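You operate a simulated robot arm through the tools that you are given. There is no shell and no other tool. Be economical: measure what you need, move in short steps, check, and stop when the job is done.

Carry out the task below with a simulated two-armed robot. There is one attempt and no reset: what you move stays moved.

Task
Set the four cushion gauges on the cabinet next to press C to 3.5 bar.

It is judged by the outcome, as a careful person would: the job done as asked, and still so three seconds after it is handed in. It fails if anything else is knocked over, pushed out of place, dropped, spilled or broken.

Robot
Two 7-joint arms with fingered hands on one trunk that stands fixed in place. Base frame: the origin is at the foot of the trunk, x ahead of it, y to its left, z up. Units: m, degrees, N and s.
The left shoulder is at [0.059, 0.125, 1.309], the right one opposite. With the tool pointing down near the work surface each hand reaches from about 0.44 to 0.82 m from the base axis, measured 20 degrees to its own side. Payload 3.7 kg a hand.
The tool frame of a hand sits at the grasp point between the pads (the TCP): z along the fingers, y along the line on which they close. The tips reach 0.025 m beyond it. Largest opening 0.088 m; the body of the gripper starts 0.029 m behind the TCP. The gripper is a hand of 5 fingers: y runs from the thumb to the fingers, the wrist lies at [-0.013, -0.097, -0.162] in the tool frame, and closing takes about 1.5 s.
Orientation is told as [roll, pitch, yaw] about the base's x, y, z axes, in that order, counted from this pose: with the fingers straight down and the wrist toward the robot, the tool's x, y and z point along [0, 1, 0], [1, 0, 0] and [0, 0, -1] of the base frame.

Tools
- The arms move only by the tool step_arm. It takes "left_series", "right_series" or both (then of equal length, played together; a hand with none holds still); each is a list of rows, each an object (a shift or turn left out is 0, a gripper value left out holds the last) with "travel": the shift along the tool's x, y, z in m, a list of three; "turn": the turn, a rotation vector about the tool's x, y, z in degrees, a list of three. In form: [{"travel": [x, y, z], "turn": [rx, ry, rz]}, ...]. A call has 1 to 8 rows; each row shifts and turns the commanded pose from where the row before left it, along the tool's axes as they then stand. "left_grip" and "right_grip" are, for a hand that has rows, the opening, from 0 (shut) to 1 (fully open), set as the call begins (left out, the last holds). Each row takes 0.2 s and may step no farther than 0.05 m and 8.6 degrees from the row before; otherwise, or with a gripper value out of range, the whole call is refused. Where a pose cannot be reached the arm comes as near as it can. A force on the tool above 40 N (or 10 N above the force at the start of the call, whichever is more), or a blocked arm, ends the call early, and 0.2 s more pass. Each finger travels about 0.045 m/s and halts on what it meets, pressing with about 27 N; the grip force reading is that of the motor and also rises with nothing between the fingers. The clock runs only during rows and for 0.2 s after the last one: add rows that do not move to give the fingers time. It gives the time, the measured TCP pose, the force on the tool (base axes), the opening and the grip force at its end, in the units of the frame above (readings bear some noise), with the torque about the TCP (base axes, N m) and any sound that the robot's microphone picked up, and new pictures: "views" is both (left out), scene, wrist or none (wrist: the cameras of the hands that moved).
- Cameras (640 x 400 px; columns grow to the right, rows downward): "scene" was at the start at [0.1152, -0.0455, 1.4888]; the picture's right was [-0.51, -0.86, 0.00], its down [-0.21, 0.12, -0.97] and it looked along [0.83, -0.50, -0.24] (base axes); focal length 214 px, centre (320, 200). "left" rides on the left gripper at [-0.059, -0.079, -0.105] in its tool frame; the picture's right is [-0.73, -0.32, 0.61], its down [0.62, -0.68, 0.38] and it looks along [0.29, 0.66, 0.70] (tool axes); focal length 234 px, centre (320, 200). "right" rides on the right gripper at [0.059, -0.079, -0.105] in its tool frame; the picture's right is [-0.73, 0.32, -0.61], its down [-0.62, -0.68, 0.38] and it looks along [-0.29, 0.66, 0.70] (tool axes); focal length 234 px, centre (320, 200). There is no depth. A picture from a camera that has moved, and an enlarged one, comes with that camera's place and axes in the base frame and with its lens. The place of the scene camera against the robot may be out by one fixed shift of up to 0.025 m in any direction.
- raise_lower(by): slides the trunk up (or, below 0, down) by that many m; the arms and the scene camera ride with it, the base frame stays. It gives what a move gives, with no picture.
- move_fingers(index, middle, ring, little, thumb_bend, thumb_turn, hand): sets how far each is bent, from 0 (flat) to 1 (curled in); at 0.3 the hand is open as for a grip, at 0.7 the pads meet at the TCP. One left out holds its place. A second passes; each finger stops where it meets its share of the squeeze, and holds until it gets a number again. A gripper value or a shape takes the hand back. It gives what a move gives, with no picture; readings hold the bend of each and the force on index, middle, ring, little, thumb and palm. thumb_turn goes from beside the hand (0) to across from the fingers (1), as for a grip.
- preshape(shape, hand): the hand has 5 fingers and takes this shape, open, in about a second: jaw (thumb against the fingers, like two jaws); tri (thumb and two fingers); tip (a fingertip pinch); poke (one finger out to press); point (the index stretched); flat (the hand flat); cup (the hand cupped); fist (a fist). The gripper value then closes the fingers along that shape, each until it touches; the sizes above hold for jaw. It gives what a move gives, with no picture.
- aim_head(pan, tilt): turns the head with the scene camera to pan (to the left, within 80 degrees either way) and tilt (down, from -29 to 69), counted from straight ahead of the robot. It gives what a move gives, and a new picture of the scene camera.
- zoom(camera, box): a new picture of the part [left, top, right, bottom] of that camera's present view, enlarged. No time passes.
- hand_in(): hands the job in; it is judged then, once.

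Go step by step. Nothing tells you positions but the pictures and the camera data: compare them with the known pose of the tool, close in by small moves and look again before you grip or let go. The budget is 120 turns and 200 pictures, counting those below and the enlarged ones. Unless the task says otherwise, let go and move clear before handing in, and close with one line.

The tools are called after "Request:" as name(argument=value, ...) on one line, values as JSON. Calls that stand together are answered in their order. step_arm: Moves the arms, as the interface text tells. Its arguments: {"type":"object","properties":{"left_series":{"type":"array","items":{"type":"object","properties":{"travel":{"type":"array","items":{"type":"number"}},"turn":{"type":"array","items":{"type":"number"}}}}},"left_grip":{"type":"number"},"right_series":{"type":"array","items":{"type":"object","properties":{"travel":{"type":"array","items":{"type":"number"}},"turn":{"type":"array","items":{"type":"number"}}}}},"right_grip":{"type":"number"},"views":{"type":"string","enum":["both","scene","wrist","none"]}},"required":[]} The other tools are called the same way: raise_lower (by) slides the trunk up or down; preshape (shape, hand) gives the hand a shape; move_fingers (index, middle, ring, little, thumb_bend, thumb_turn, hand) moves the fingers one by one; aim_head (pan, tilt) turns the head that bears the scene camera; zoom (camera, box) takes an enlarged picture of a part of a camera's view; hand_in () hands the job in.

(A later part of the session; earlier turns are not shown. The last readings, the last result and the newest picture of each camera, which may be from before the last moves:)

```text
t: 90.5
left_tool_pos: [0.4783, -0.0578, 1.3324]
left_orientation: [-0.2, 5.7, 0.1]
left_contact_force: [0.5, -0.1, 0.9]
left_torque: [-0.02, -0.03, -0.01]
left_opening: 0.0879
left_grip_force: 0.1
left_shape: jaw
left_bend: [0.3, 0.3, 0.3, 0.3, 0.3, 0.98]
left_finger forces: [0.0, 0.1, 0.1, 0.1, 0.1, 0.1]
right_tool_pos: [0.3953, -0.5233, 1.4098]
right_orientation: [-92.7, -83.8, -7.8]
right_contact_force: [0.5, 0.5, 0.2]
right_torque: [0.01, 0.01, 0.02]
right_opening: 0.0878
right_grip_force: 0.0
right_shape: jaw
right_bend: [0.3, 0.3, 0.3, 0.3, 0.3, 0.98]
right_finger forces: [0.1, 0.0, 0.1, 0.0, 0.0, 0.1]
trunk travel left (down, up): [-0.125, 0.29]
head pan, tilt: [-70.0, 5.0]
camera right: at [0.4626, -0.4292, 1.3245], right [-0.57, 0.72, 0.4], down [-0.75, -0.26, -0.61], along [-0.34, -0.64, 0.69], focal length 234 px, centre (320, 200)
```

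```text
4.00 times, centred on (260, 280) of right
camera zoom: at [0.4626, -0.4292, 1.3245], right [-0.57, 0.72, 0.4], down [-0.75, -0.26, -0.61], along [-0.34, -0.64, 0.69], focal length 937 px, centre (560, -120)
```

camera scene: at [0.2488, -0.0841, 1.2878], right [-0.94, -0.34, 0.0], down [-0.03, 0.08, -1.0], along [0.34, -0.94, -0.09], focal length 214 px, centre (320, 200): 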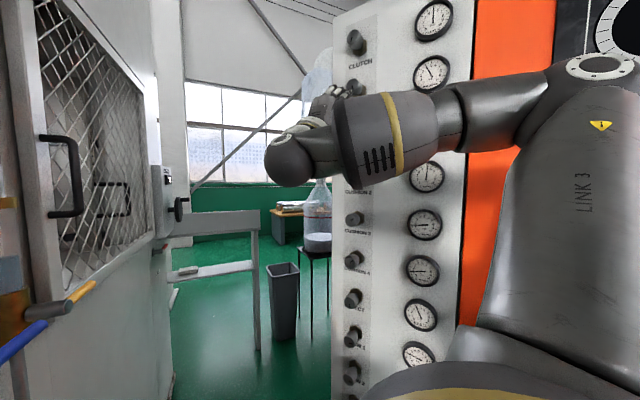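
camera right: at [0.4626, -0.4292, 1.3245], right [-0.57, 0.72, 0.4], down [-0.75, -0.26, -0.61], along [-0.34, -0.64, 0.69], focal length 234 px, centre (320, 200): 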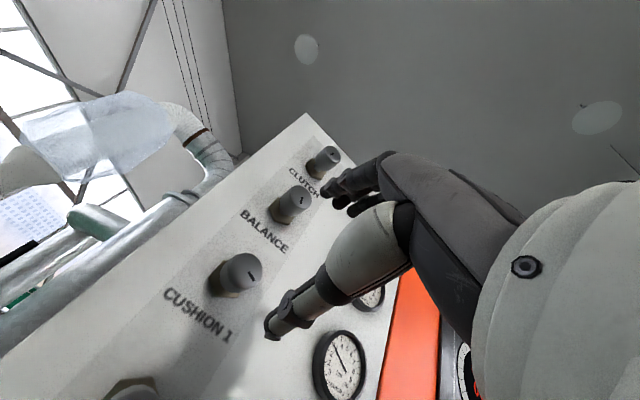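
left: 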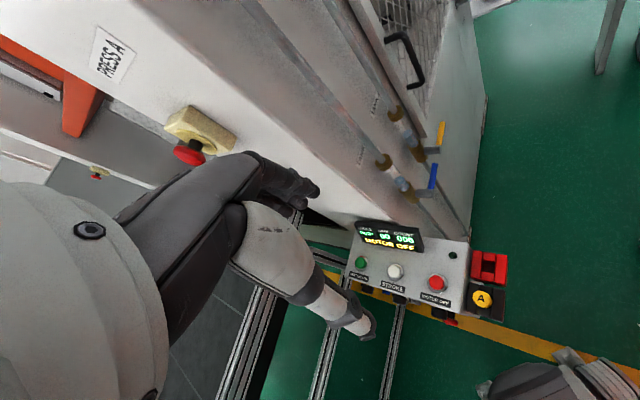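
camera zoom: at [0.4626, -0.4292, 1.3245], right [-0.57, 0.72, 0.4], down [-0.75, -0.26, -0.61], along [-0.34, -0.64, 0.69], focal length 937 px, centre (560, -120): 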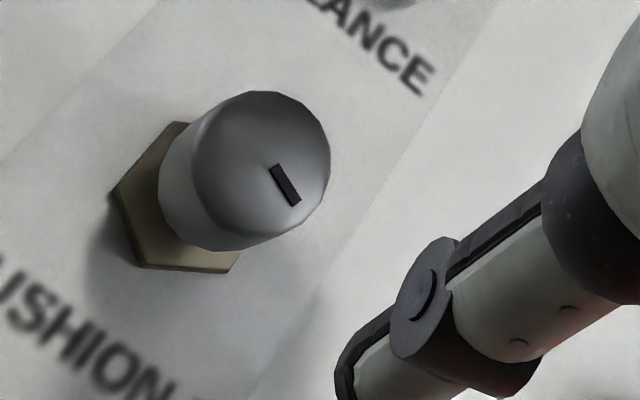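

The mark shows only ~50° total so far, so the last stroke likely slipped; the index seems to hold a chord of the knob. I'll re-approach with the hand shifted 8 mm toward −x of the tool and compare mark before/after.

Request:
step_arm(right_series=[{"turn": [0, 0, -8.5]}, {"turn": [0, 0, -8.5]}, {"turn": [0, 0, -8.5]}, {"turn": [0, 0, -8.5]}, {"turn": [0, 0, -8.5]}, {"turn": [0, 0, -8.5]}, {"turn": [0, 0, -8.5]}, {"travel": [-0.008, 0, 0.04]}], views="none")

Request:
step_arm(right_series=[{"travel": [0, 0, 0.04]}, {"travel": [0, 0, 0.042]}, {}], views="none")

Request:
step_arm(right_series=[{}, {}, {}, {}, {}, {}], right_grip=0, views="none")

Request:
zoom(camera="right", box=[240, 160, 400, 260])

```text
t: 92.3
left_tool_pos: [0.4776, -0.0577, 1.3331]
left_orientation: [0.0, 5.7, 0.1]
left_contact_force: [0.1, -0.3, -0.2]
left_torque: [0.0, 0.0, 0.03]
left_opening: 0.0872
left_grip_force: 0.1
left_shape: jaw
left_bend: [0.3, 0.3, 0.3, 0.3, 0.3, 0.98]
left_finger forces: [0.1, 0.0, 0.2, 0.0, 0.1, 0.0]
right_tool_pos: [0.3861, -0.562, 1.4141]
right_orientation: [-90.3, -24.2, -10.2]
right_contact_force: [-0.5, 0.5, -0.2]
right_torque: [0.01, -0.01, 0.01]
right_opening: 0.0877
right_grip_force: 0.1
right_shape: jaw
right_bend: [0.3, 0.3, 0.3, 0.3, 0.3, 0.98]
right_finger forces: [0.1, 0.0, 0.1, 0.0, 0.0, 0.0]
trunk travel left (down, up): [-0.125, 0.29]
head pan, tilt: [-70.0, 5.0]
```

```text
t: 93.1
left_tool_pos: [0.4768, -0.058, 1.3331]
left_orientation: [-0.1, 5.7, 0.0]
left_contact_force: [0.3, -0.1, -0.6]
left_torque: [0.02, -0.01, 0.0]
left_opening: 0.0876
left_grip_force: 0.1
left_shape: jaw
left_bend: [0.3, 0.3, 0.3, 0.3, 0.3, 0.98]
left_finger forces: [0.0, 0.1, 0.1, 0.0, 0.0, 0.0]
right_tool_pos: [0.3688, -0.645, 1.4158]
right_orientation: [-90.2, -24.3, -10.4]
right_contact_force: [-0.3, 0.5, 0.8]
right_torque: [-0.02, 0.0, -0.04]
right_opening: 0.0878
right_grip_force: 0.0
right_shape: jaw
right_bend: [0.3, 0.3, 0.3, 0.3, 0.3, 0.98]
right_finger forces: [0.1, 0.1, 0.0, 0.1, 0.1, 0.0]
trunk travel left (down, up): [-0.125, 0.29]
head pan, tilt: [-70.0, 5.0]
```

```text
t: 94.5
left_tool_pos: [0.4769, -0.0572, 1.3343]
left_orientation: [-0.1, 5.6, 0.1]
left_contact_force: [-0.3, 0.2, -0.8]
left_torque: [-0.03, 0.04, -0.05]
left_opening: 0.0877
left_grip_force: 0.1
left_shape: jaw
left_bend: [0.3, 0.3, 0.3, 0.3, 0.3, 0.98]
left_finger forces: [0.1, 0.0, 0.1, 0.0, 0.1, 0.0]
right_tool_pos: [0.3652, -0.6453, 1.4174]
right_orientation: [-90.3, -24.5, -10.5]
right_contact_force: [-4.0, -4.3, 2.7]
right_torque: [-0.03, -0.02, -0.09]
right_opening: 0.0083
right_grip_force: 22.7
right_shape: jaw
right_bend: [0.74, 0.7, 0.7, 0.7, 0.76, 1.0]
right_finger forces: [9.1, 0.0, 0.0, 0.0, 15.0, 0.0]
trunk travel left (down, up): [-0.125, 0.29]
head pan, tilt: [-70.0, 5.0]
```

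```text
4.00 times, centred on (320, 210) of right
camera zoom: at [0.338, -0.5338, 1.3317], right [0.11, 0.6, 0.79], down [-0.93, -0.21, 0.29], along [0.34, -0.77, 0.54], focal length 937 px, centre (320, 160)
```

zoom: 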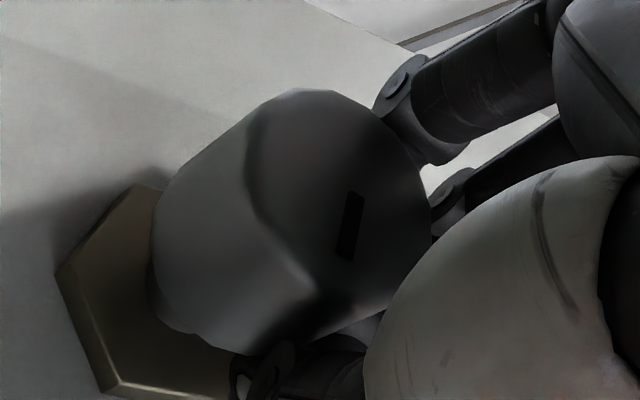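

Wrong direction — the knob lies beyond the index. I'll open, shift +20 mm the other way, and close again.

Request:
step_arm(right_series=[{}, {}, {}, {}, {}, {}, {"travel": [0.01, 0.002, 0]}, {"travel": [0.01, 0.002, 0]}], right_grip=1, views="none")

Request:
step_arm(right_series=[{}, {}, {}, {}, {}, {}], right_grip=0, views="none")

Request:
zoom(camera="right", box=[240, 160, 400, 260])

```text
t: 96.3
left_tool_pos: [0.4788, -0.0581, 1.3328]
left_orientation: [-0.1, 5.7, 0.1]
left_contact_force: [0.5, -0.1, -0.2]
left_torque: [0.02, 0.03, 0.01]
left_opening: 0.0877
left_grip_force: 0.1
left_shape: jaw
left_bend: [0.3, 0.3, 0.3, 0.3, 0.3, 0.98]
left_finger forces: [0.1, 0.1, 0.0, 0.0, 0.0, 0.0]
right_tool_pos: [0.3814, -0.646, 1.3987]
right_orientation: [-90.3, -24.4, -10.3]
right_contact_force: [-0.9, -0.4, -0.6]
right_torque: [-0.03, -0.01, -0.01]
right_opening: 0.0877
right_grip_force: 0.2
right_shape: jaw
right_bend: [0.3, 0.3, 0.3, 0.3, 0.3, 0.98]
right_finger forces: [0.0, 0.0, 0.1, 0.0, 0.0, 0.0]
trunk travel left (down, up): [-0.125, 0.29]
head pan, tilt: [-70.0, 5.0]
```

```text
t: 97.7
left_tool_pos: [0.4769, -0.0587, 1.3328]
left_orientation: [0.0, 5.7, 0.1]
left_contact_force: [-0.2, 0.3, 0.1]
left_torque: [-0.01, 0.02, 0.0]
left_opening: 0.0879
left_grip_force: 0.0
left_shape: jaw
left_bend: [0.3, 0.3, 0.3, 0.3, 0.3, 0.98]
left_finger forces: [0.0, 0.1, 0.0, 0.0, 0.0, 0.0]
right_tool_pos: [0.3789, -0.6486, 1.3978]
right_orientation: [-90.1, -24.3, -10.5]
right_contact_force: [-3.2, -7.6, -3.7]
right_torque: [0.07, -0.02, -0.05]
right_opening: 0.0202
right_grip_force: 27.0
right_shape: jaw
right_bend: [0.73, 0.59, 0.6, 0.66, 0.77, 1.0]
right_finger forces: [10.3, 5.7, 3.1, 0.1, 19.5, 0.0]
trunk travel left (down, up): [-0.125, 0.29]
head pan, tilt: [-70.0, 5.0]
```

```text
4.00 times, centred on (320, 210) of right
camera zoom: at [0.3517, -0.5367, 1.3125], right [0.11, 0.6, 0.79], down [-0.93, -0.22, 0.29], along [0.34, -0.77, 0.54], focal length 937 px, centre (320, 160)
```

zoom: 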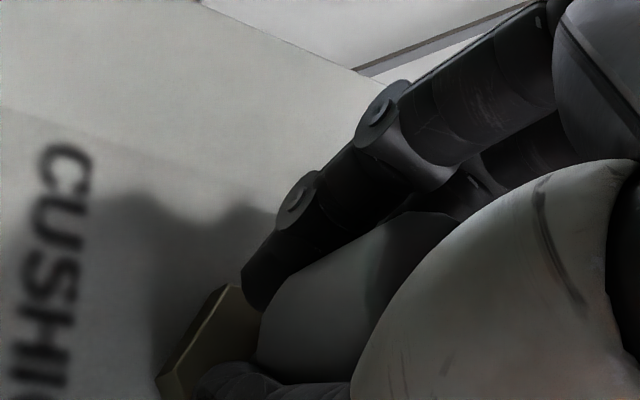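

Now three fingers and the thumb enclose the knob. Turning 21° about the knob, then checking the gauge.

Request:
step_arm(right_series=[{"turn": [0, 0, 7], "travel": [0, 0.001, 0]}, {"turn": [0, 0, 7], "travel": [0, 0.001, 0]}, {"turn": [0, 0, 7], "travel": [0, 0.001, 0]}, {}], views="none")

Request:
step_arm(right_series=[{}, {}, {}, {}, {}, {}], right_grip=1, views="none")

Request:
step_arm(right_series=[{"travel": [0, 0, -0.04]}, {"travel": [0, 0, -0.04]}, {"travel": [0, 0, -0.045]}, {"turn": [0, 0, 8.5]}, {"turn": [0, 0, 8.5]}, {"turn": [0, 0, 8.5]}, {"turn": [0, 0, 8.5]}, {"turn": [0, 0, 8.5]}], views="none")

Request:
zoom(camera="right", box=[200, 250, 440, 400])

```text
t: 98.7
left_tool_pos: [0.4764, -0.0604, 1.3319]
left_orientation: [0.0, 5.6, 0.1]
left_contact_force: [-0.6, 0.1, 0.6]
left_torque: [-0.01, 0.03, -0.01]
left_opening: 0.0874
left_grip_force: 0.0
left_shape: jaw
left_bend: [0.3, 0.3, 0.3, 0.3, 0.3, 0.98]
left_finger forces: [0.0, 0.0, 0.0, 0.0, 0.0, 0.0]
right_tool_pos: [0.3832, -0.6487, 1.3997]
right_orientation: [-89.9, -45.3, -10.6]
right_contact_force: [-5.1, -16.8, -1.0]
right_torque: [0.03, 0.0, -0.03]
right_opening: 0.019
right_grip_force: 27.3
right_shape: jaw
right_bend: [0.73, 0.59, 0.61, 0.66, 0.77, 1.0]
right_finger forces: [11.6, 7.4, 4.1, 0.0, 20.1, 0.0]
trunk travel left (down, up): [-0.125, 0.29]
head pan, tilt: [-70.0, 5.0]
```

```text
t: 100.1
left_tool_pos: [0.478, -0.0573, 1.3331]
left_orientation: [-0.1, 5.7, 0.1]
left_contact_force: [0.0, -0.5, 0.0]
left_torque: [-0.02, -0.02, -0.02]
left_opening: 0.0877
left_grip_force: 0.1
left_shape: jaw
left_bend: [0.3, 0.3, 0.3, 0.3, 0.3, 0.98]
left_finger forces: [0.0, 0.0, 0.0, 0.0, 0.1, 0.1]
right_tool_pos: [0.3843, -0.6446, 1.401]
right_orientation: [-90.3, -45.2, -10.2]
right_contact_force: [-0.1, -0.4, -0.2]
right_torque: [0.01, 0.01, 0.02]
right_opening: 0.0876
right_grip_force: 0.0
right_shape: jaw
right_bend: [0.3, 0.3, 0.3, 0.3, 0.3, 0.98]
right_finger forces: [0.0, 0.0, 0.1, 0.1, 0.0, 0.0]
trunk travel left (down, up): [-0.125, 0.29]
head pan, tilt: [-70.0, 5.0]
```

```text
t: 101.9
left_tool_pos: [0.4789, -0.0575, 1.3332]
left_orientation: [0.0, 5.6, 0.1]
left_contact_force: [0.8, 0.6, -0.2]
left_torque: [-0.01, -0.02, -0.01]
left_opening: 0.0879
left_grip_force: 0.0
left_shape: jaw
left_bend: [0.3, 0.3, 0.3, 0.3, 0.3, 0.98]
left_finger forces: [0.0, 0.0, 0.0, 0.1, 0.0, 0.0]
right_tool_pos: [0.4051, -0.5235, 1.3989]
right_orientation: [-97.3, -87.9, -3.1]
right_contact_force: [-0.1, 0.5, 0.6]
right_torque: [0.04, 0.0, 0.0]
right_opening: 0.0877
right_grip_force: 0.0
right_shape: jaw
right_bend: [0.3, 0.3, 0.3, 0.3, 0.3, 0.98]
right_finger forces: [0.0, 0.1, 0.0, 0.0, 0.0, 0.0]
trunk travel left (down, up): [-0.125, 0.29]
head pan, tilt: [-70.0, 5.0]
```

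```text
2.67 times, centred on (320, 325) of right
camera zoom: at [0.4789, -0.4295, 1.3185], right [-0.59, 0.73, 0.35], down [-0.71, -0.26, -0.66], along [-0.39, -0.63, 0.67], focal length 624 px, centre (320, -133)
```

zoom: 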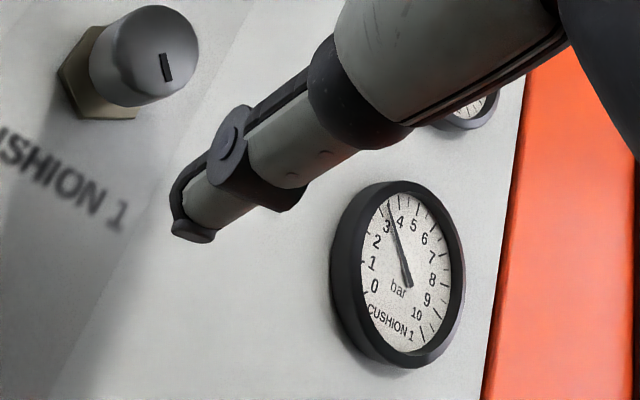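

Now the needle sits between 3 and 4. Zooming to read it.

Request:
zoom(camera="right", box=[315, 310, 395, 360])

```text
8.00 times, centred on (355, 335) of right
camera zoom: at [0.4789, -0.4295, 1.3185], right [-0.59, 0.73, 0.35], down [-0.71, -0.26, -0.66], along [-0.39, -0.63, 0.67], focal length 1873 px, centre (40, -880)
```

zoom: 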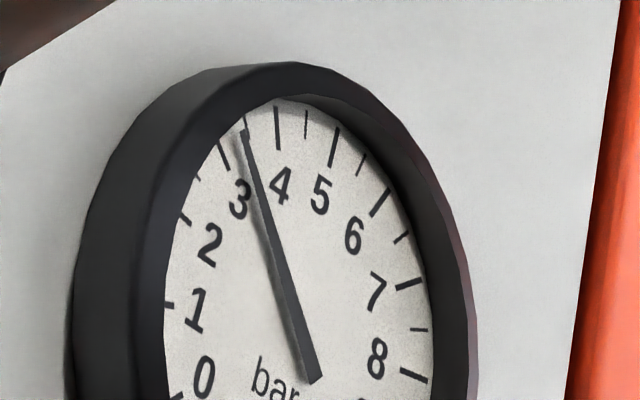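

Parallax makes that uncertain (3.3–3.5). I'll lift the hand so the head camera sees gauge 1 more squarely.

Request:
step_arm(right_series=[{"travel": [0, 0.045, 0]}, {"travel": [0, 0.045, 0]}, {"travel": [0, 0.04, 0]}, {}], views="scene")

Request:
zoom(camera="scene", box=[392, 100, 472, 150])

```text
t: 102.9
left_tool_pos: [0.4778, -0.0564, 1.3326]
left_orientation: [-0.1, 5.7, 0.1]
left_contact_force: [-0.1, 0.7, -0.5]
left_torque: [-0.05, 0.0, -0.01]
left_opening: 0.0875
left_grip_force: 0.1
left_shape: jaw
left_bend: [0.3, 0.3, 0.3, 0.3, 0.3, 0.98]
left_finger forces: [0.0, 0.1, 0.1, 0.0, 0.0, 0.0]
right_tool_pos: [0.4109, -0.5221, 1.5326]
right_orientation: [-95.8, -87.8, -4.7]
right_contact_force: [-0.5, -0.2, 0.3]
right_torque: [-0.01, -0.01, -0.02]
right_opening: 0.0877
right_grip_force: 0.1
right_shape: jaw
right_bend: [0.3, 0.3, 0.3, 0.3, 0.3, 0.98]
right_finger forces: [0.1, 0.0, 0.1, 0.0, 0.1, 0.0]
trunk travel left (down, up): [-0.125, 0.29]
head pan, tilt: [-70.0, 5.0]
camera scene: at [0.2486, -0.0842, 1.2879], right [-0.94, -0.34, 0.0], down [-0.03, 0.08, -1.0], along [0.34, -0.94, -0.09], focal length 214 px, centre (320, 200)
```

scene: 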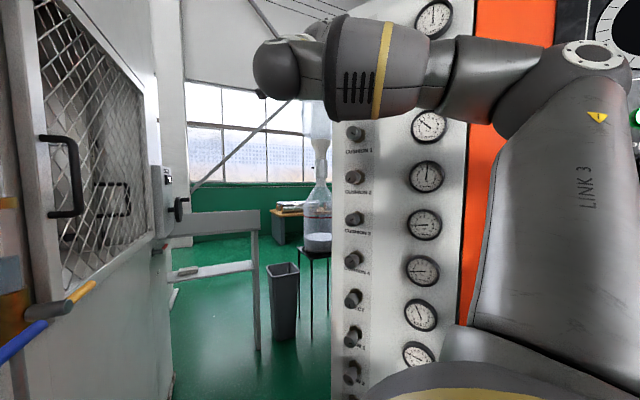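

```text
8.00 times, centred on (432, 125) of scene
camera zoom: at [0.2486, -0.0842, 1.2879], right [-0.94, -0.34, 0.0], down [-0.03, 0.08, -1.0], along [0.34, -0.94, -0.09], focal length 1716 px, centre (-576, 800)
```

zoom: 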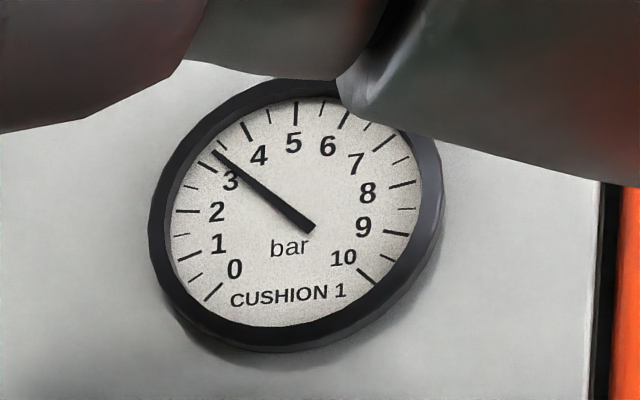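

Excellent view: gauge 1 reads ≈3.35. It needs ~+7°. Going back down, re-gripping and turning 7°.

Request:
step_arm(right_series=[{"travel": [0, -0.045, 0]}, {"travel": [0, -0.045, 0]}, {"travel": [0, -0.04, 0]}, {"turn": [0, 0, -8.5]}, {"turn": [0, 0, -8.5]}, {"turn": [0, 0, -8.5]}, {"turn": [0, 0, -8.5]}, {"turn": [0, 0, -8.5]}], views="none")

Request:
step_arm(right_series=[{"turn": [0, 0, -8.5]}, {"turn": [0, 0, -8.5]}, {"travel": [0, 0, 0.04]}, {"travel": [0, 0, 0.04]}, {"travel": [0, 0, 0.045]}, {}], views="none")

Request:
step_arm(right_series=[{}, {}, {}, {}, {}, {}], right_grip=0, views="none")

Request:
step_arm(right_series=[{"turn": [0, 0, 3.75], "travel": [0, 0.0005, 0]}, {"turn": [0, 0, 3.75], "travel": [0, 0.0005, 0]}, {}, {}], views="none")

Request:
step_arm(right_series=[{}, {}, {}, {}, {}, {}], right_grip=1, views="none")

Request:
step_arm(right_series=[{"travel": [0, 0, -0.04]}, {"travel": [0, 0, -0.04]}, {"travel": [0, 0, -0.045]}, {"turn": [0, 0, 8.5]}, {"turn": [0, 0, 8.5]}, {"turn": [0, 0, 8.5]}, {"turn": [0, 0, 8.5]}, {"turn": [0, 0, 8.5]}], views="none")

Request:
step_arm(right_series=[{"travel": [0, 0.045, 0]}, {"travel": [0, 0.045, 0]}, {"travel": [0, 0.04, 0]}, {}], views="none")

Request:
zoom(camera="scene", box=[392, 100, 472, 150])

```text
t: 104.7
left_tool_pos: [0.4776, -0.0572, 1.3323]
left_orientation: [-0.2, 5.7, 0.1]
left_contact_force: [0.2, -0.2, 0.4]
left_torque: [-0.02, -0.01, 0.0]
left_opening: 0.0875
left_grip_force: 0.0
left_shape: jaw
left_bend: [0.3, 0.3, 0.3, 0.3, 0.3, 0.98]
left_finger forces: [0.1, 0.0, 0.0, 0.0, 0.1, 0.0]
right_tool_pos: [0.4061, -0.5219, 1.4007]
right_orientation: [-90.4, -45.2, -10.1]
right_contact_force: [0.2, 0.0, 0.6]
right_torque: [0.0, -0.01, -0.01]
right_opening: 0.088
right_grip_force: 0.0
right_shape: jaw
right_bend: [0.3, 0.3, 0.3, 0.3, 0.3, 0.98]
right_finger forces: [0.0, 0.0, 0.0, 0.1, 0.0, 0.0]
trunk travel left (down, up): [-0.125, 0.29]
head pan, tilt: [-70.0, 5.0]
```

```text
t: 106.1
left_tool_pos: [0.4776, -0.0571, 1.3318]
left_orientation: [-0.1, 5.6, 0.1]
left_contact_force: [0.3, 0.0, -0.8]
left_torque: [-0.01, -0.02, 0.01]
left_opening: 0.0876
left_grip_force: 0.2
left_shape: jaw
left_bend: [0.3, 0.3, 0.3, 0.3, 0.3, 0.98]
left_finger forces: [0.0, 0.0, 0.0, 0.0, 0.1, 0.0]
right_tool_pos: [0.3833, -0.6449, 1.401]
right_orientation: [-90.2, -28.3, -10.3]
right_contact_force: [0.6, 0.0, 0.4]
right_torque: [0.01, 0.02, 0.0]
right_opening: 0.0875
right_grip_force: 0.1
right_shape: jaw
right_bend: [0.3, 0.3, 0.3, 0.3, 0.3, 0.98]
right_finger forces: [0.1, 0.0, 0.1, 0.0, 0.0, 0.1]
trunk travel left (down, up): [-0.125, 0.29]
head pan, tilt: [-70.0, 5.0]
```

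```text
t: 107.5
left_tool_pos: [0.4778, -0.0589, 1.3331]
left_orientation: [0.0, 5.7, 0.1]
left_contact_force: [0.1, 0.6, -0.3]
left_torque: [0.03, -0.01, -0.02]
left_opening: 0.0873
left_grip_force: 0.3
left_shape: jaw
left_bend: [0.3, 0.3, 0.3, 0.3, 0.3, 0.98]
left_finger forces: [0.1, 0.0, 0.0, 0.0, 0.1, 0.1]
right_tool_pos: [0.3827, -0.6456, 1.3997]
right_orientation: [-90.3, -28.4, -10.4]
right_contact_force: [-1.4, -5.2, -0.7]
right_torque: [0.0, 0.03, -0.01]
right_opening: 0.0232
right_grip_force: 27.5
right_shape: jaw
right_bend: [0.73, 0.56, 0.62, 0.65, 0.74, 1.0]
right_finger forces: [11.7, 6.4, 3.4, 0.1, 21.1, 0.0]
trunk travel left (down, up): [-0.125, 0.29]
head pan, tilt: [-70.0, 5.0]
```

```text
t: 108.5
left_tool_pos: [0.4765, -0.0583, 1.3328]
left_orientation: [0.0, 5.7, 0.1]
left_contact_force: [-0.7, -0.7, 0.4]
left_torque: [0.0, 0.03, -0.03]
left_opening: 0.0876
left_grip_force: 0.1
left_shape: jaw
left_bend: [0.3, 0.3, 0.3, 0.3, 0.3, 0.98]
left_finger forces: [0.1, 0.0, 0.0, 0.0, 0.0, 0.1]
right_tool_pos: [0.3844, -0.6456, 1.402]
right_orientation: [-90.2, -35.8, -10.2]
right_contact_force: [-3.1, -5.2, -1.6]
right_torque: [-0.01, 0.02, -0.03]
right_opening: 0.0228
right_grip_force: 26.0
right_shape: jaw
right_bend: [0.73, 0.56, 0.63, 0.65, 0.74, 1.0]
right_finger forces: [11.9, 6.3, 3.6, 0.0, 22.1, 0.0]
trunk travel left (down, up): [-0.125, 0.29]
head pan, tilt: [-70.0, 5.0]
```

```text
t: 109.9
left_tool_pos: [0.4768, -0.0574, 1.3321]
left_orientation: [-0.1, 5.7, 0.0]
left_contact_force: [-0.4, 0.1, -0.2]
left_torque: [-0.01, -0.06, -0.02]
left_opening: 0.0876
left_grip_force: 0.1
left_shape: jaw
left_bend: [0.3, 0.3, 0.3, 0.3, 0.3, 0.98]
left_finger forces: [0.1, 0.1, 0.1, 0.1, 0.0, 0.0]
right_tool_pos: [0.3841, -0.6441, 1.402]
right_orientation: [-90.3, -35.7, -10.2]
right_contact_force: [-1.1, 0.3, -0.2]
right_torque: [-0.01, 0.01, 0.0]
right_opening: 0.0876
right_grip_force: 0.0
right_shape: jaw
right_bend: [0.3, 0.3, 0.3, 0.3, 0.3, 0.98]
right_finger forces: [0.0, 0.0, 0.1, 0.0, 0.0, 0.1]
trunk travel left (down, up): [-0.125, 0.29]
head pan, tilt: [-70.0, 5.0]
```

```text
t: 111.7
left_tool_pos: [0.4786, -0.0576, 1.3325]
left_orientation: [-0.1, 5.7, 0.2]
left_contact_force: [0.5, -0.6, 0.0]
left_torque: [-0.02, -0.01, -0.02]
left_opening: 0.0877
left_grip_force: 0.1
left_shape: jaw
left_bend: [0.3, 0.3, 0.3, 0.3, 0.3, 0.98]
left_finger forces: [0.0, 0.0, 0.1, 0.0, 0.0, 0.0]
right_tool_pos: [0.4056, -0.5226, 1.3992]
right_orientation: [-91.3, -78.5, -9.3]
right_contact_force: [0.1, 0.3, 0.1]
right_torque: [0.01, 0.02, 0.0]
right_opening: 0.0882
right_grip_force: 0.1
right_shape: jaw
right_bend: [0.3, 0.3, 0.3, 0.3, 0.3, 0.98]
right_finger forces: [0.0, 0.0, 0.0, 0.1, 0.0, 0.0]
trunk travel left (down, up): [-0.125, 0.29]
head pan, tilt: [-70.0, 5.0]
```

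```text
t: 112.7
left_tool_pos: [0.4777, -0.0568, 1.3325]
left_orientation: [-0.1, 5.6, 0.1]
left_contact_force: [0.3, 0.1, -0.2]
left_torque: [-0.01, 0.02, 0.04]
left_opening: 0.0874
left_grip_force: 0.1
left_shape: jaw
left_bend: [0.3, 0.3, 0.3, 0.3, 0.3, 0.98]
left_finger forces: [0.0, 0.0, 0.1, 0.1, 0.1, 0.0]
right_tool_pos: [0.4342, -0.5209, 1.5303]
right_orientation: [-91.1, -78.2, -9.4]
right_contact_force: [-0.4, 0.2, -0.4]
right_torque: [0.01, 0.01, 0.01]
right_opening: 0.0878
right_grip_force: 0.0
right_shape: jaw
right_bend: [0.3, 0.3, 0.3, 0.3, 0.3, 0.98]
right_finger forces: [0.1, 0.1, 0.0, 0.0, 0.0, 0.1]
trunk travel left (down, up): [-0.125, 0.29]
head pan, tilt: [-70.0, 5.0]
```

```text
8.00 times, centred on (432, 125) of scene
camera zoom: at [0.2484, -0.0842, 1.2879], right [-0.94, -0.34, 0.0], down [-0.03, 0.08, -1.0], along [0.34, -0.94, -0.09], focal length 1716 px, centre (-576, 800)
```

zoom: 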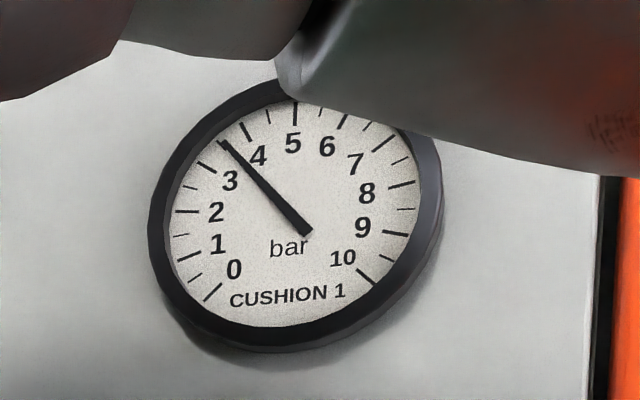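

Gauge 1 now reads ≈3.5 (27°/bar confirmed). Reading gauges 2–4 before moving on, then lowering the trunk 0.115 so knob 2 sits in the same relative spot.

Request:
zoom(camera="scene", box=[387, 150, 467, 200])

Request:
zoom(camera="scene", box=[344, 195, 504, 295])

Request:
raise_lower(by=-0.115)

Request:
step_arm(right_series=[{"travel": [-0.01, -0.045, 0]}, {"travel": [-0.01, -0.045, 0]}, {"travel": [-0.01, -0.04, 0]}, {}], views="both")

```text
8.00 times, centred on (427, 175) of scene
camera zoom: at [0.2484, -0.0842, 1.2879], right [-0.94, -0.34, 0.0], down [-0.03, 0.08, -1.0], along [0.34, -0.94, -0.09], focal length 1716 px, centre (-536, 400)
```

zoom: 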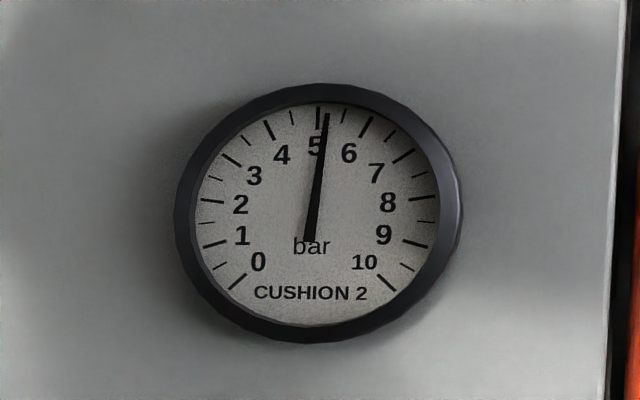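

```text
4.00 times, centred on (424, 245) of scene
camera zoom: at [0.2484, -0.0842, 1.2879], right [-0.94, -0.34, 0.0], down [-0.03, 0.08, -1.0], along [0.34, -0.94, -0.09], focal length 858 px, centre (-96, 20)
```

zoom: 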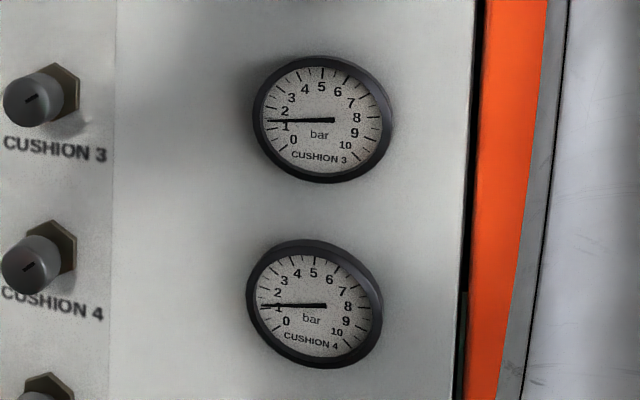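

```text
t: 114.1
left_tool_pos: [0.6111, -0.0591, 1.1143]
left_orientation: [-1.1, 24.7, -0.6]
left_contact_force: [-5.7, -6.0, 15.1]
left_torque: [0.17, -0.67, -0.28]
left_opening: 0.0873
left_grip_force: 0.0
left_shape: jaw
left_bend: [0.3, 0.34, 0.3, 0.3, 0.3, 0.98]
left_finger forces: [0.0, 14.3, 8.4, 0.0, 0.0, 0.0]
right_tool_pos: [0.4347, -0.5275, 1.4147]
right_orientation: [-91.2, -77.8, -9.3]
right_contact_force: [0.2, 0.5, 0.3]
right_torque: [0.0, 0.0, -0.02]
right_opening: 0.0874
right_grip_force: 0.0
right_shape: jaw
right_bend: [0.3, 0.3, 0.3, 0.3, 0.3, 0.98]
right_finger forces: [0.0, 0.0, 0.1, 0.0, 0.1, 0.1]
trunk travel left (down, up): [-0.012, 0.404]
head pan, tilt: [-70.0, 5.0]
stopped: the force on the tool passed its limit at 46 N (the readings are from after the stop); the commanded pose is now the measured one
```

```text
t: 115.1
left_tool_pos: [0.611, -0.0576, 1.1148]
left_orientation: [-0.8, 24.6, -0.5]
left_contact_force: [-4.9, -9.5, 22.4]
left_torque: [0.27, -1.02, -0.47]
left_opening: 0.0867
left_grip_force: 0.0
left_shape: jaw
left_bend: [0.3, 0.33, 0.3, 0.3, 0.3, 0.98]
left_finger forces: [0.0, 17.4, 12.4, 0.0, 0.0, 0.0]
right_tool_pos: [0.3782, -0.5082, 1.2961]
right_orientation: [-88.6, -78.0, -11.5]
right_contact_force: [-0.5, 0.3, 0.4]
right_torque: [-0.02, -0.01, -0.03]
right_opening: 0.088
right_grip_force: 0.0
right_shape: jaw
right_bend: [0.3, 0.3, 0.3, 0.3, 0.3, 0.98]
right_finger forces: [0.1, 0.0, 0.0, 0.0, 0.0, 0.0]
right hand out of reach, approached as far as the arm can: row 3
trunk travel left (down, up): [-0.012, 0.404]
head pan, tilt: [-70.0, 5.0]
camera scene: at [0.3405, -0.0851, 1.1564], right [-0.94, -0.34, 0.0], down [-0.03, 0.08, -1.0], along [0.34, -0.94, -0.09], focal length 214 px, centre (320, 200)
camera right: at [0.4368, -0.4126, 1.2078], right [-0.52, 0.71, 0.47], down [-0.81, -0.24, -0.54], along [-0.27, -0.66, 0.7], focal length 234 px, centre (320, 200)
```

scene: 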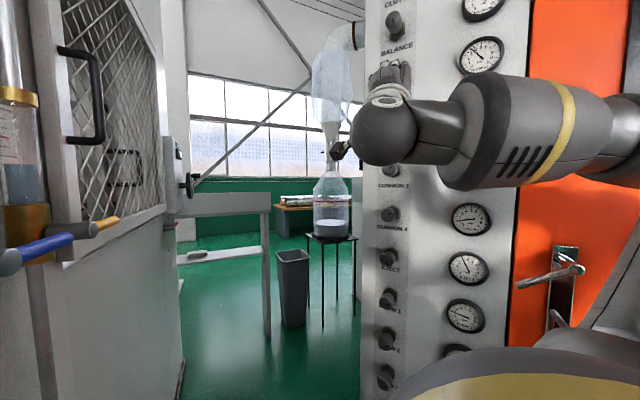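
right: 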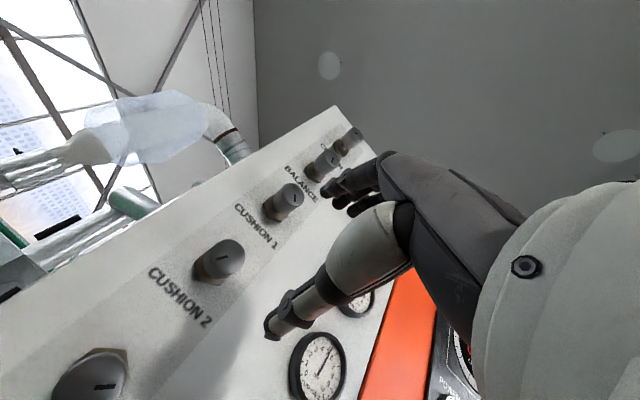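

The left hand has touched something as the trunk bent forward. I'll look with the left camera and back that hand off.

Request:
zoom(camera="left", box=[0, 0, 640, 400])

```text
1.00 times, centred on (320, 200) of left (not enlarged: the box is as wide or as high as the picture)
camera zoom: at [0.582, -0.1158, 1.244], right [-0.55, -0.73, -0.41], down [-0.78, 0.62, -0.07], along [0.31, 0.28, -0.91], focal length 234 px, centre (320, 200)
```

zoom: 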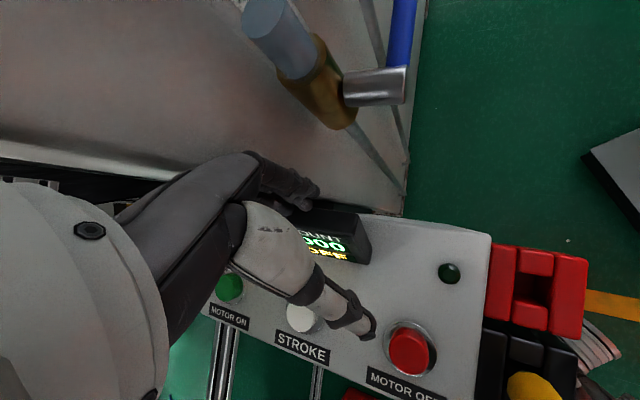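

The left fingers are resting on the press A console's display. Lifting the left hand straight up and clear.

Request:
step_arm(left_series=[{"travel": [0, -0.0104, -0.0227]}, {"travel": [0, -0.0208, -0.0454]}, {"travel": [0, -0.0208, -0.0454]}, {"travel": [0, -0.0208, -0.0454]}, {}], views="wrist")

```text
t: 116.3
left_tool_pos: [0.6102, -0.0588, 1.1149]
left_orientation: [-1.0, 24.7, -0.5]
left_contact_force: [-4.5, -9.4, 26.1]
left_torque: [0.34, -1.22, -0.52]
left_opening: 0.0868
left_grip_force: 0.1
left_shape: jaw
left_bend: [0.3, 0.33, 0.3, 0.3, 0.3, 0.98]
left_finger forces: [0.0, 18.8, 14.4, 0.0, 0.0, 0.1]
left hand out of reach, approached as far as the arm can: row 1, 2, 3, 4
right_tool_pos: [0.3775, -0.51, 1.2974]
right_orientation: [-88.7, -78.0, -11.7]
right_contact_force: [-0.5, -0.1, 0.3]
right_torque: [-0.02, 0.0, 0.01]
right_opening: 0.0875
right_grip_force: 0.0
right_shape: jaw
right_bend: [0.3, 0.3, 0.3, 0.3, 0.3, 0.98]
right_finger forces: [0.0, 0.0, 0.0, 0.1, 0.0, 0.0]
trunk travel left (down, up): [-0.012, 0.404]
head pan, tilt: [-70.0, 5.0]
camera left: at [0.5819, -0.1157, 1.244], right [-0.55, -0.73, -0.41], down [-0.78, 0.62, -0.07], along [0.31, 0.28, -0.91], focal length 234 px, centre (320, 200)
```

left: 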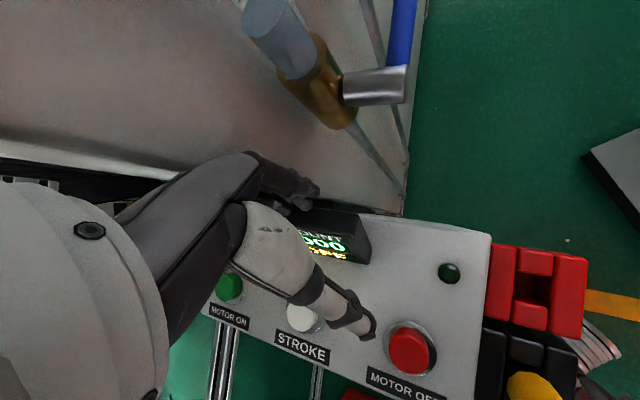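

The left arm can't move that way; raising the trunk a little will lift it off.

Request:
raise_lower(by=0.07)

Request:
zoom(camera="left", box=[0, 0, 640, 400])

```text
t: 117.4
left_tool_pos: [0.6089, -0.0582, 1.1822]
left_orientation: [-0.8, 24.9, -0.7]
left_contact_force: [-10.3, -6.5, 3.7]
left_torque: [0.02, -0.16, -0.3]
left_opening: 0.0873
left_grip_force: 0.0
left_shape: jaw
left_bend: [0.3, 0.35, 0.3, 0.3, 0.3, 0.98]
left_finger forces: [0.1, 11.9, 0.0, 0.0, 0.0, 0.0]
right_tool_pos: [0.3817, -0.5112, 1.3677]
right_orientation: [-91.0, -77.9, -9.5]
right_contact_force: [-0.1, 0.2, -0.3]
right_torque: [0.0, 0.0, -0.02]
right_opening: 0.0878
right_grip_force: 0.1
right_shape: jaw
right_bend: [0.3, 0.3, 0.3, 0.3, 0.3, 0.98]
right_finger forces: [0.0, 0.0, 0.0, 0.0, 0.0, 0.1]
trunk travel left (down, up): [-0.082, 0.334]
head pan, tilt: [-70.0, 5.0]
```

```text
1.00 times, centred on (320, 200) of left (not enlarged: the box is as wide or as high as the picture)
camera zoom: at [0.5818, -0.1142, 1.3121], right [-0.55, -0.73, -0.4], down [-0.78, 0.63, -0.07], along [0.3, 0.28, -0.91], focal length 234 px, centre (320, 200)
```

zoom: 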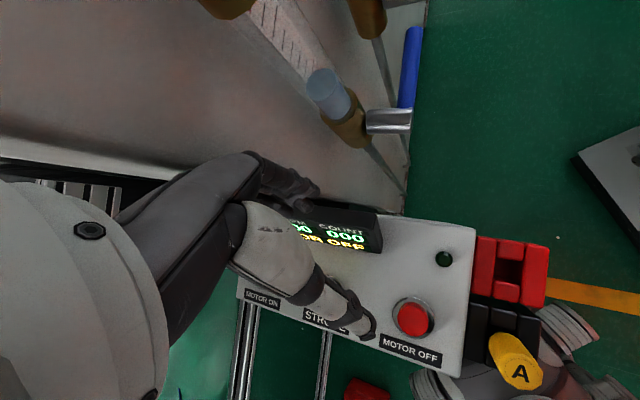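

The middle finger now leans on the press column. I'll raise the trunk more, then pull the left hand back toward the robot.

Request:
raise_lower(by=0.1)

Request:
step_arm(left_series=[{"travel": [0, -0.018, 0.008]}, {"travel": [0, -0.036, 0.0166]}, {"travel": [0, -0.036, 0.0166]}, {}], views="wrist")

```text
t: 118.7
left_tool_pos: [0.6096, -0.0578, 1.2826]
left_orientation: [-0.9, 24.9, -0.6]
left_contact_force: [-9.6, -6.6, 4.4]
left_torque: [0.0, -0.14, -0.24]
left_opening: 0.0874
left_grip_force: 0.0
left_shape: jaw
left_bend: [0.3, 0.35, 0.3, 0.3, 0.3, 0.98]
left_finger forces: [0.0, 11.1, 0.0, 0.0, 0.0, 0.0]
right_tool_pos: [0.381, -0.5117, 1.4678]
right_orientation: [-91.0, -77.9, -9.5]
right_contact_force: [0.2, 0.1, -0.1]
right_torque: [0.01, 0.0, -0.07]
right_opening: 0.0876
right_grip_force: 0.1
right_shape: jaw
right_bend: [0.3, 0.3, 0.3, 0.3, 0.3, 0.98]
right_finger forces: [0.0, 0.0, 0.1, 0.0, 0.1, 0.0]
trunk travel left (down, up): [-0.182, 0.234]
head pan, tilt: [-70.0, 5.0]
```

```text
t: 119.7
left_tool_pos: [0.5143, -0.0553, 1.2844]
left_orientation: [-0.9, 24.9, -0.3]
left_contact_force: [-0.1, 0.3, -0.1]
left_torque: [0.0, -0.02, -0.01]
left_opening: 0.088
left_grip_force: 0.0
left_shape: jaw
left_bend: [0.3, 0.3, 0.3, 0.3, 0.3, 0.98]
left_finger forces: [0.1, 0.0, 0.1, 0.0, 0.1, 0.0]
right_tool_pos: [0.3816, -0.5092, 1.4689]
right_orientation: [-91.2, -77.9, -9.2]
right_contact_force: [0.3, -0.3, 0.8]
right_torque: [0.03, -0.02, 0.01]
right_opening: 0.0879
right_grip_force: 0.0
right_shape: jaw
right_bend: [0.3, 0.3, 0.3, 0.3, 0.3, 0.98]
right_finger forces: [0.1, 0.0, 0.0, 0.0, 0.0, 0.1]
trunk travel left (down, up): [-0.182, 0.234]
head pan, tilt: [-70.0, 5.0]
camera left: at [0.4861, -0.1121, 1.4134], right [-0.55, -0.73, -0.4], down [-0.78, 0.62, -0.07], along [0.3, 0.28, -0.91], focal length 234 px, centre (320, 200)
```

left: 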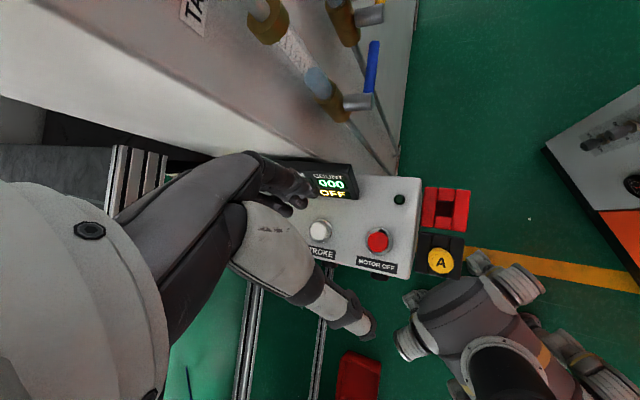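

The left hand is free and the console display looks unchanged. I'll stay at this trunk height and bring the right hand to Cushion 2 (≈0.378, −0.631, 1.292), rolling back first.

Request:
step_arm(right_series=[{"turn": [0, 0, -8.5]}, {"turn": [0, 0, -8.5]}, {"turn": [0, 0, -8.5]}, {"turn": [0, 0, -8.5]}, {"turn": [0, 0, -8.5]}, {"turn": [0, 0, -8.5]}, {"turn": [0, 0, -8.5]}, {}], views="none")

Request:
step_arm(right_series=[{"travel": [0.04, -0.012, 0]}, {"travel": [0.04, -0.012, 0]}, {"travel": [0.04, -0.012, 0]}, {"travel": [0.04, -0.012, 0]}, {"travel": [0, 0.01, 0.02]}, {}], views="both")

```text
t: 121.5
left_tool_pos: [0.5137, -0.0548, 1.2839]
left_orientation: [-0.8, 24.9, -0.5]
left_contact_force: [-0.4, -0.3, -0.9]
left_torque: [0.01, -0.02, 0.01]
left_opening: 0.0876
left_grip_force: 0.1
left_shape: jaw
left_bend: [0.3, 0.3, 0.3, 0.3, 0.3, 0.98]
left_finger forces: [0.0, 0.0, 0.1, 0.1, 0.0, 0.0]
right_tool_pos: [0.3823, -0.5112, 1.4675]
right_orientation: [-90.3, -18.4, -10.3]
right_contact_force: [-0.6, 0.0, 0.2]
right_torque: [0.04, -0.02, -0.02]
right_opening: 0.0875
right_grip_force: 0.1
right_shape: jaw
right_bend: [0.3, 0.3, 0.3, 0.3, 0.3, 0.98]
right_finger forces: [0.0, 0.0, 0.0, 0.1, 0.0, 0.0]
trunk travel left (down, up): [-0.182, 0.234]
head pan, tilt: [-70.0, 5.0]
```

```text
t: 122.9
left_tool_pos: [0.5141, -0.0559, 1.2842]
left_orientation: [-0.9, 24.9, -0.3]
left_contact_force: [0.1, 0.0, -0.5]
left_torque: [0.01, 0.0, 0.01]
left_opening: 0.0877
left_grip_force: 0.1
left_shape: jaw
left_bend: [0.3, 0.3, 0.3, 0.3, 0.3, 0.98]
left_finger forces: [0.0, 0.0, 0.0, 0.0, 0.0, 0.0]
right_tool_pos: [0.3945, -0.538, 1.3081]
right_orientation: [-90.4, -18.5, -10.3]
right_contact_force: [-0.8, 1.2, -0.4]
right_torque: [-0.01, 0.0, 0.0]
right_opening: 0.088
right_grip_force: 0.2
right_shape: jaw
right_bend: [0.3, 0.3, 0.3, 0.3, 0.3, 0.98]
right_finger forces: [0.1, 0.1, 0.0, 0.1, 0.0, 0.0]
right hand out of reach, approached as far as the arm can: row 4
trunk travel left (down, up): [-0.182, 0.234]
head pan, tilt: [-70.0, 5.0]
camera scene: at [0.1864, -0.0841, 1.353], right [-0.94, -0.34, 0.0], down [-0.03, 0.08, -1.0], along [0.34, -0.94, -0.09], focal length 214 px, centre (320, 200)
camera right: at [0.3581, -0.4245, 1.2279], right [0.19, 0.59, 0.79], down [-0.9, -0.22, 0.38], along [0.4, -0.78, 0.49], focal length 234 px, centre (320, 200)
```

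scene: 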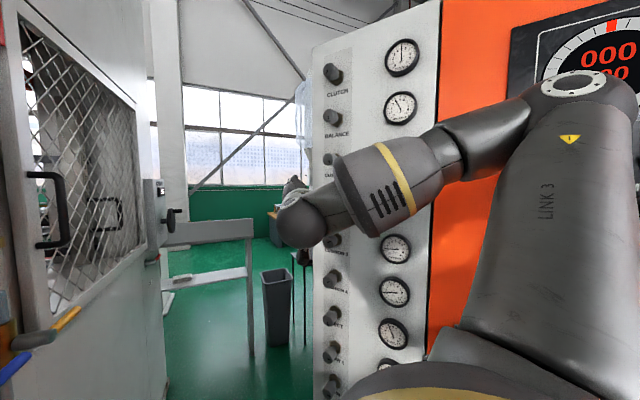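
right: 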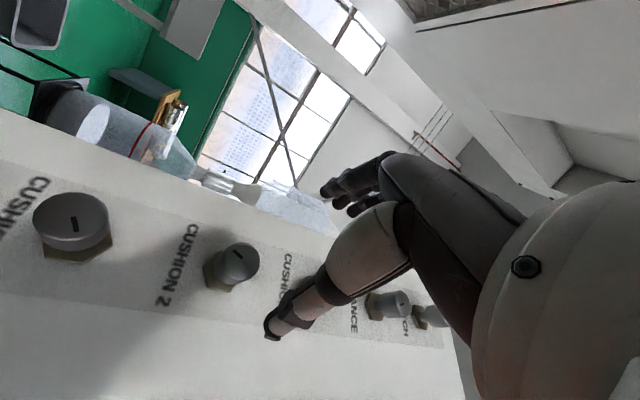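

Cushion 2 knob front confirmed at (0.382, −0.631, 1.293). Moving to the grasp offset that worked on knob 1.

Request:
step_arm(right_series=[{"travel": [0.0256, 0.0027, 0.02]}, {"travel": [0, 0, 0.03]}, {"travel": [0, 0, 0.03]}, {"travel": [0, 0, 0.029]}, {}], views="wrist")

```text
t: 124.1
left_tool_pos: [0.5142, -0.0553, 1.2845]
left_orientation: [-0.9, 24.9, -0.3]
left_contact_force: [0.8, 0.6, 0.6]
left_torque: [-0.03, 0.01, -0.02]
left_opening: 0.0879
left_grip_force: 0.1
left_shape: jaw
left_bend: [0.3, 0.3, 0.3, 0.3, 0.3, 0.98]
left_finger forces: [0.0, 0.0, 0.0, 0.0, 0.1, 0.0]
right_tool_pos: [0.3952, -0.5889, 1.2862]
right_orientation: [-90.4, -18.3, -10.3]
right_contact_force: [0.4, 0.7, 0.2]
right_torque: [0.01, -0.01, 0.02]
right_opening: 0.0878
right_grip_force: 0.1
right_shape: jaw
right_bend: [0.3, 0.3, 0.3, 0.3, 0.3, 0.98]
right_finger forces: [0.0, 0.0, 0.1, 0.1, 0.1, 0.0]
right hand out of reach, approached as far as the arm can: row 3, 4
trunk travel left (down, up): [-0.182, 0.234]
head pan, tilt: [-70.0, 5.0]
camera right: at [0.3583, -0.4754, 1.2047], right [0.19, 0.59, 0.79], down [-0.9, -0.22, 0.38], along [0.4, -0.78, 0.49], focal length 234 px, centre (320, 200)
```

right: 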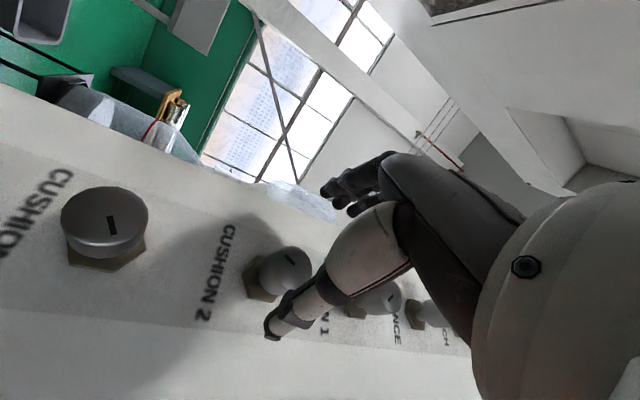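

At this height the reachable roll is lower; rolling back ~17° and continuing in.

Request:
step_arm(right_series=[{"turn": [0, 0, -8.5]}, {"turn": [0, 0, -8.5]}, {"travel": [0.002, 0, 0.02]}, {"travel": [0, 0, 0.02]}, {"travel": [0, 0, 0.017]}, {}], views="none")

```text
t: 125.5
left_tool_pos: [0.5141, -0.0561, 1.2834]
left_orientation: [-0.9, 24.9, -0.4]
left_contact_force: [-0.8, 0.6, -0.1]
left_torque: [0.01, -0.01, 0.0]
left_opening: 0.0879
left_grip_force: 0.1
left_shape: jaw
left_bend: [0.3, 0.3, 0.3, 0.3, 0.3, 0.98]
left_finger forces: [0.0, 0.0, 0.0, 0.1, 0.0, 0.0]
right_tool_pos: [0.3836, -0.6452, 1.283]
right_orientation: [-90.3, -1.4, -10.4]
right_contact_force: [0.1, -0.2, 0.0]
right_torque: [-0.01, -0.01, -0.03]
right_opening: 0.0876
right_grip_force: 0.0
right_shape: jaw
right_bend: [0.3, 0.3, 0.3, 0.3, 0.3, 0.98]
right_finger forces: [0.0, 0.1, 0.0, 0.0, 0.1, 0.0]
trunk travel left (down, up): [-0.182, 0.234]
head pan, tilt: [-70.0, 5.0]
```

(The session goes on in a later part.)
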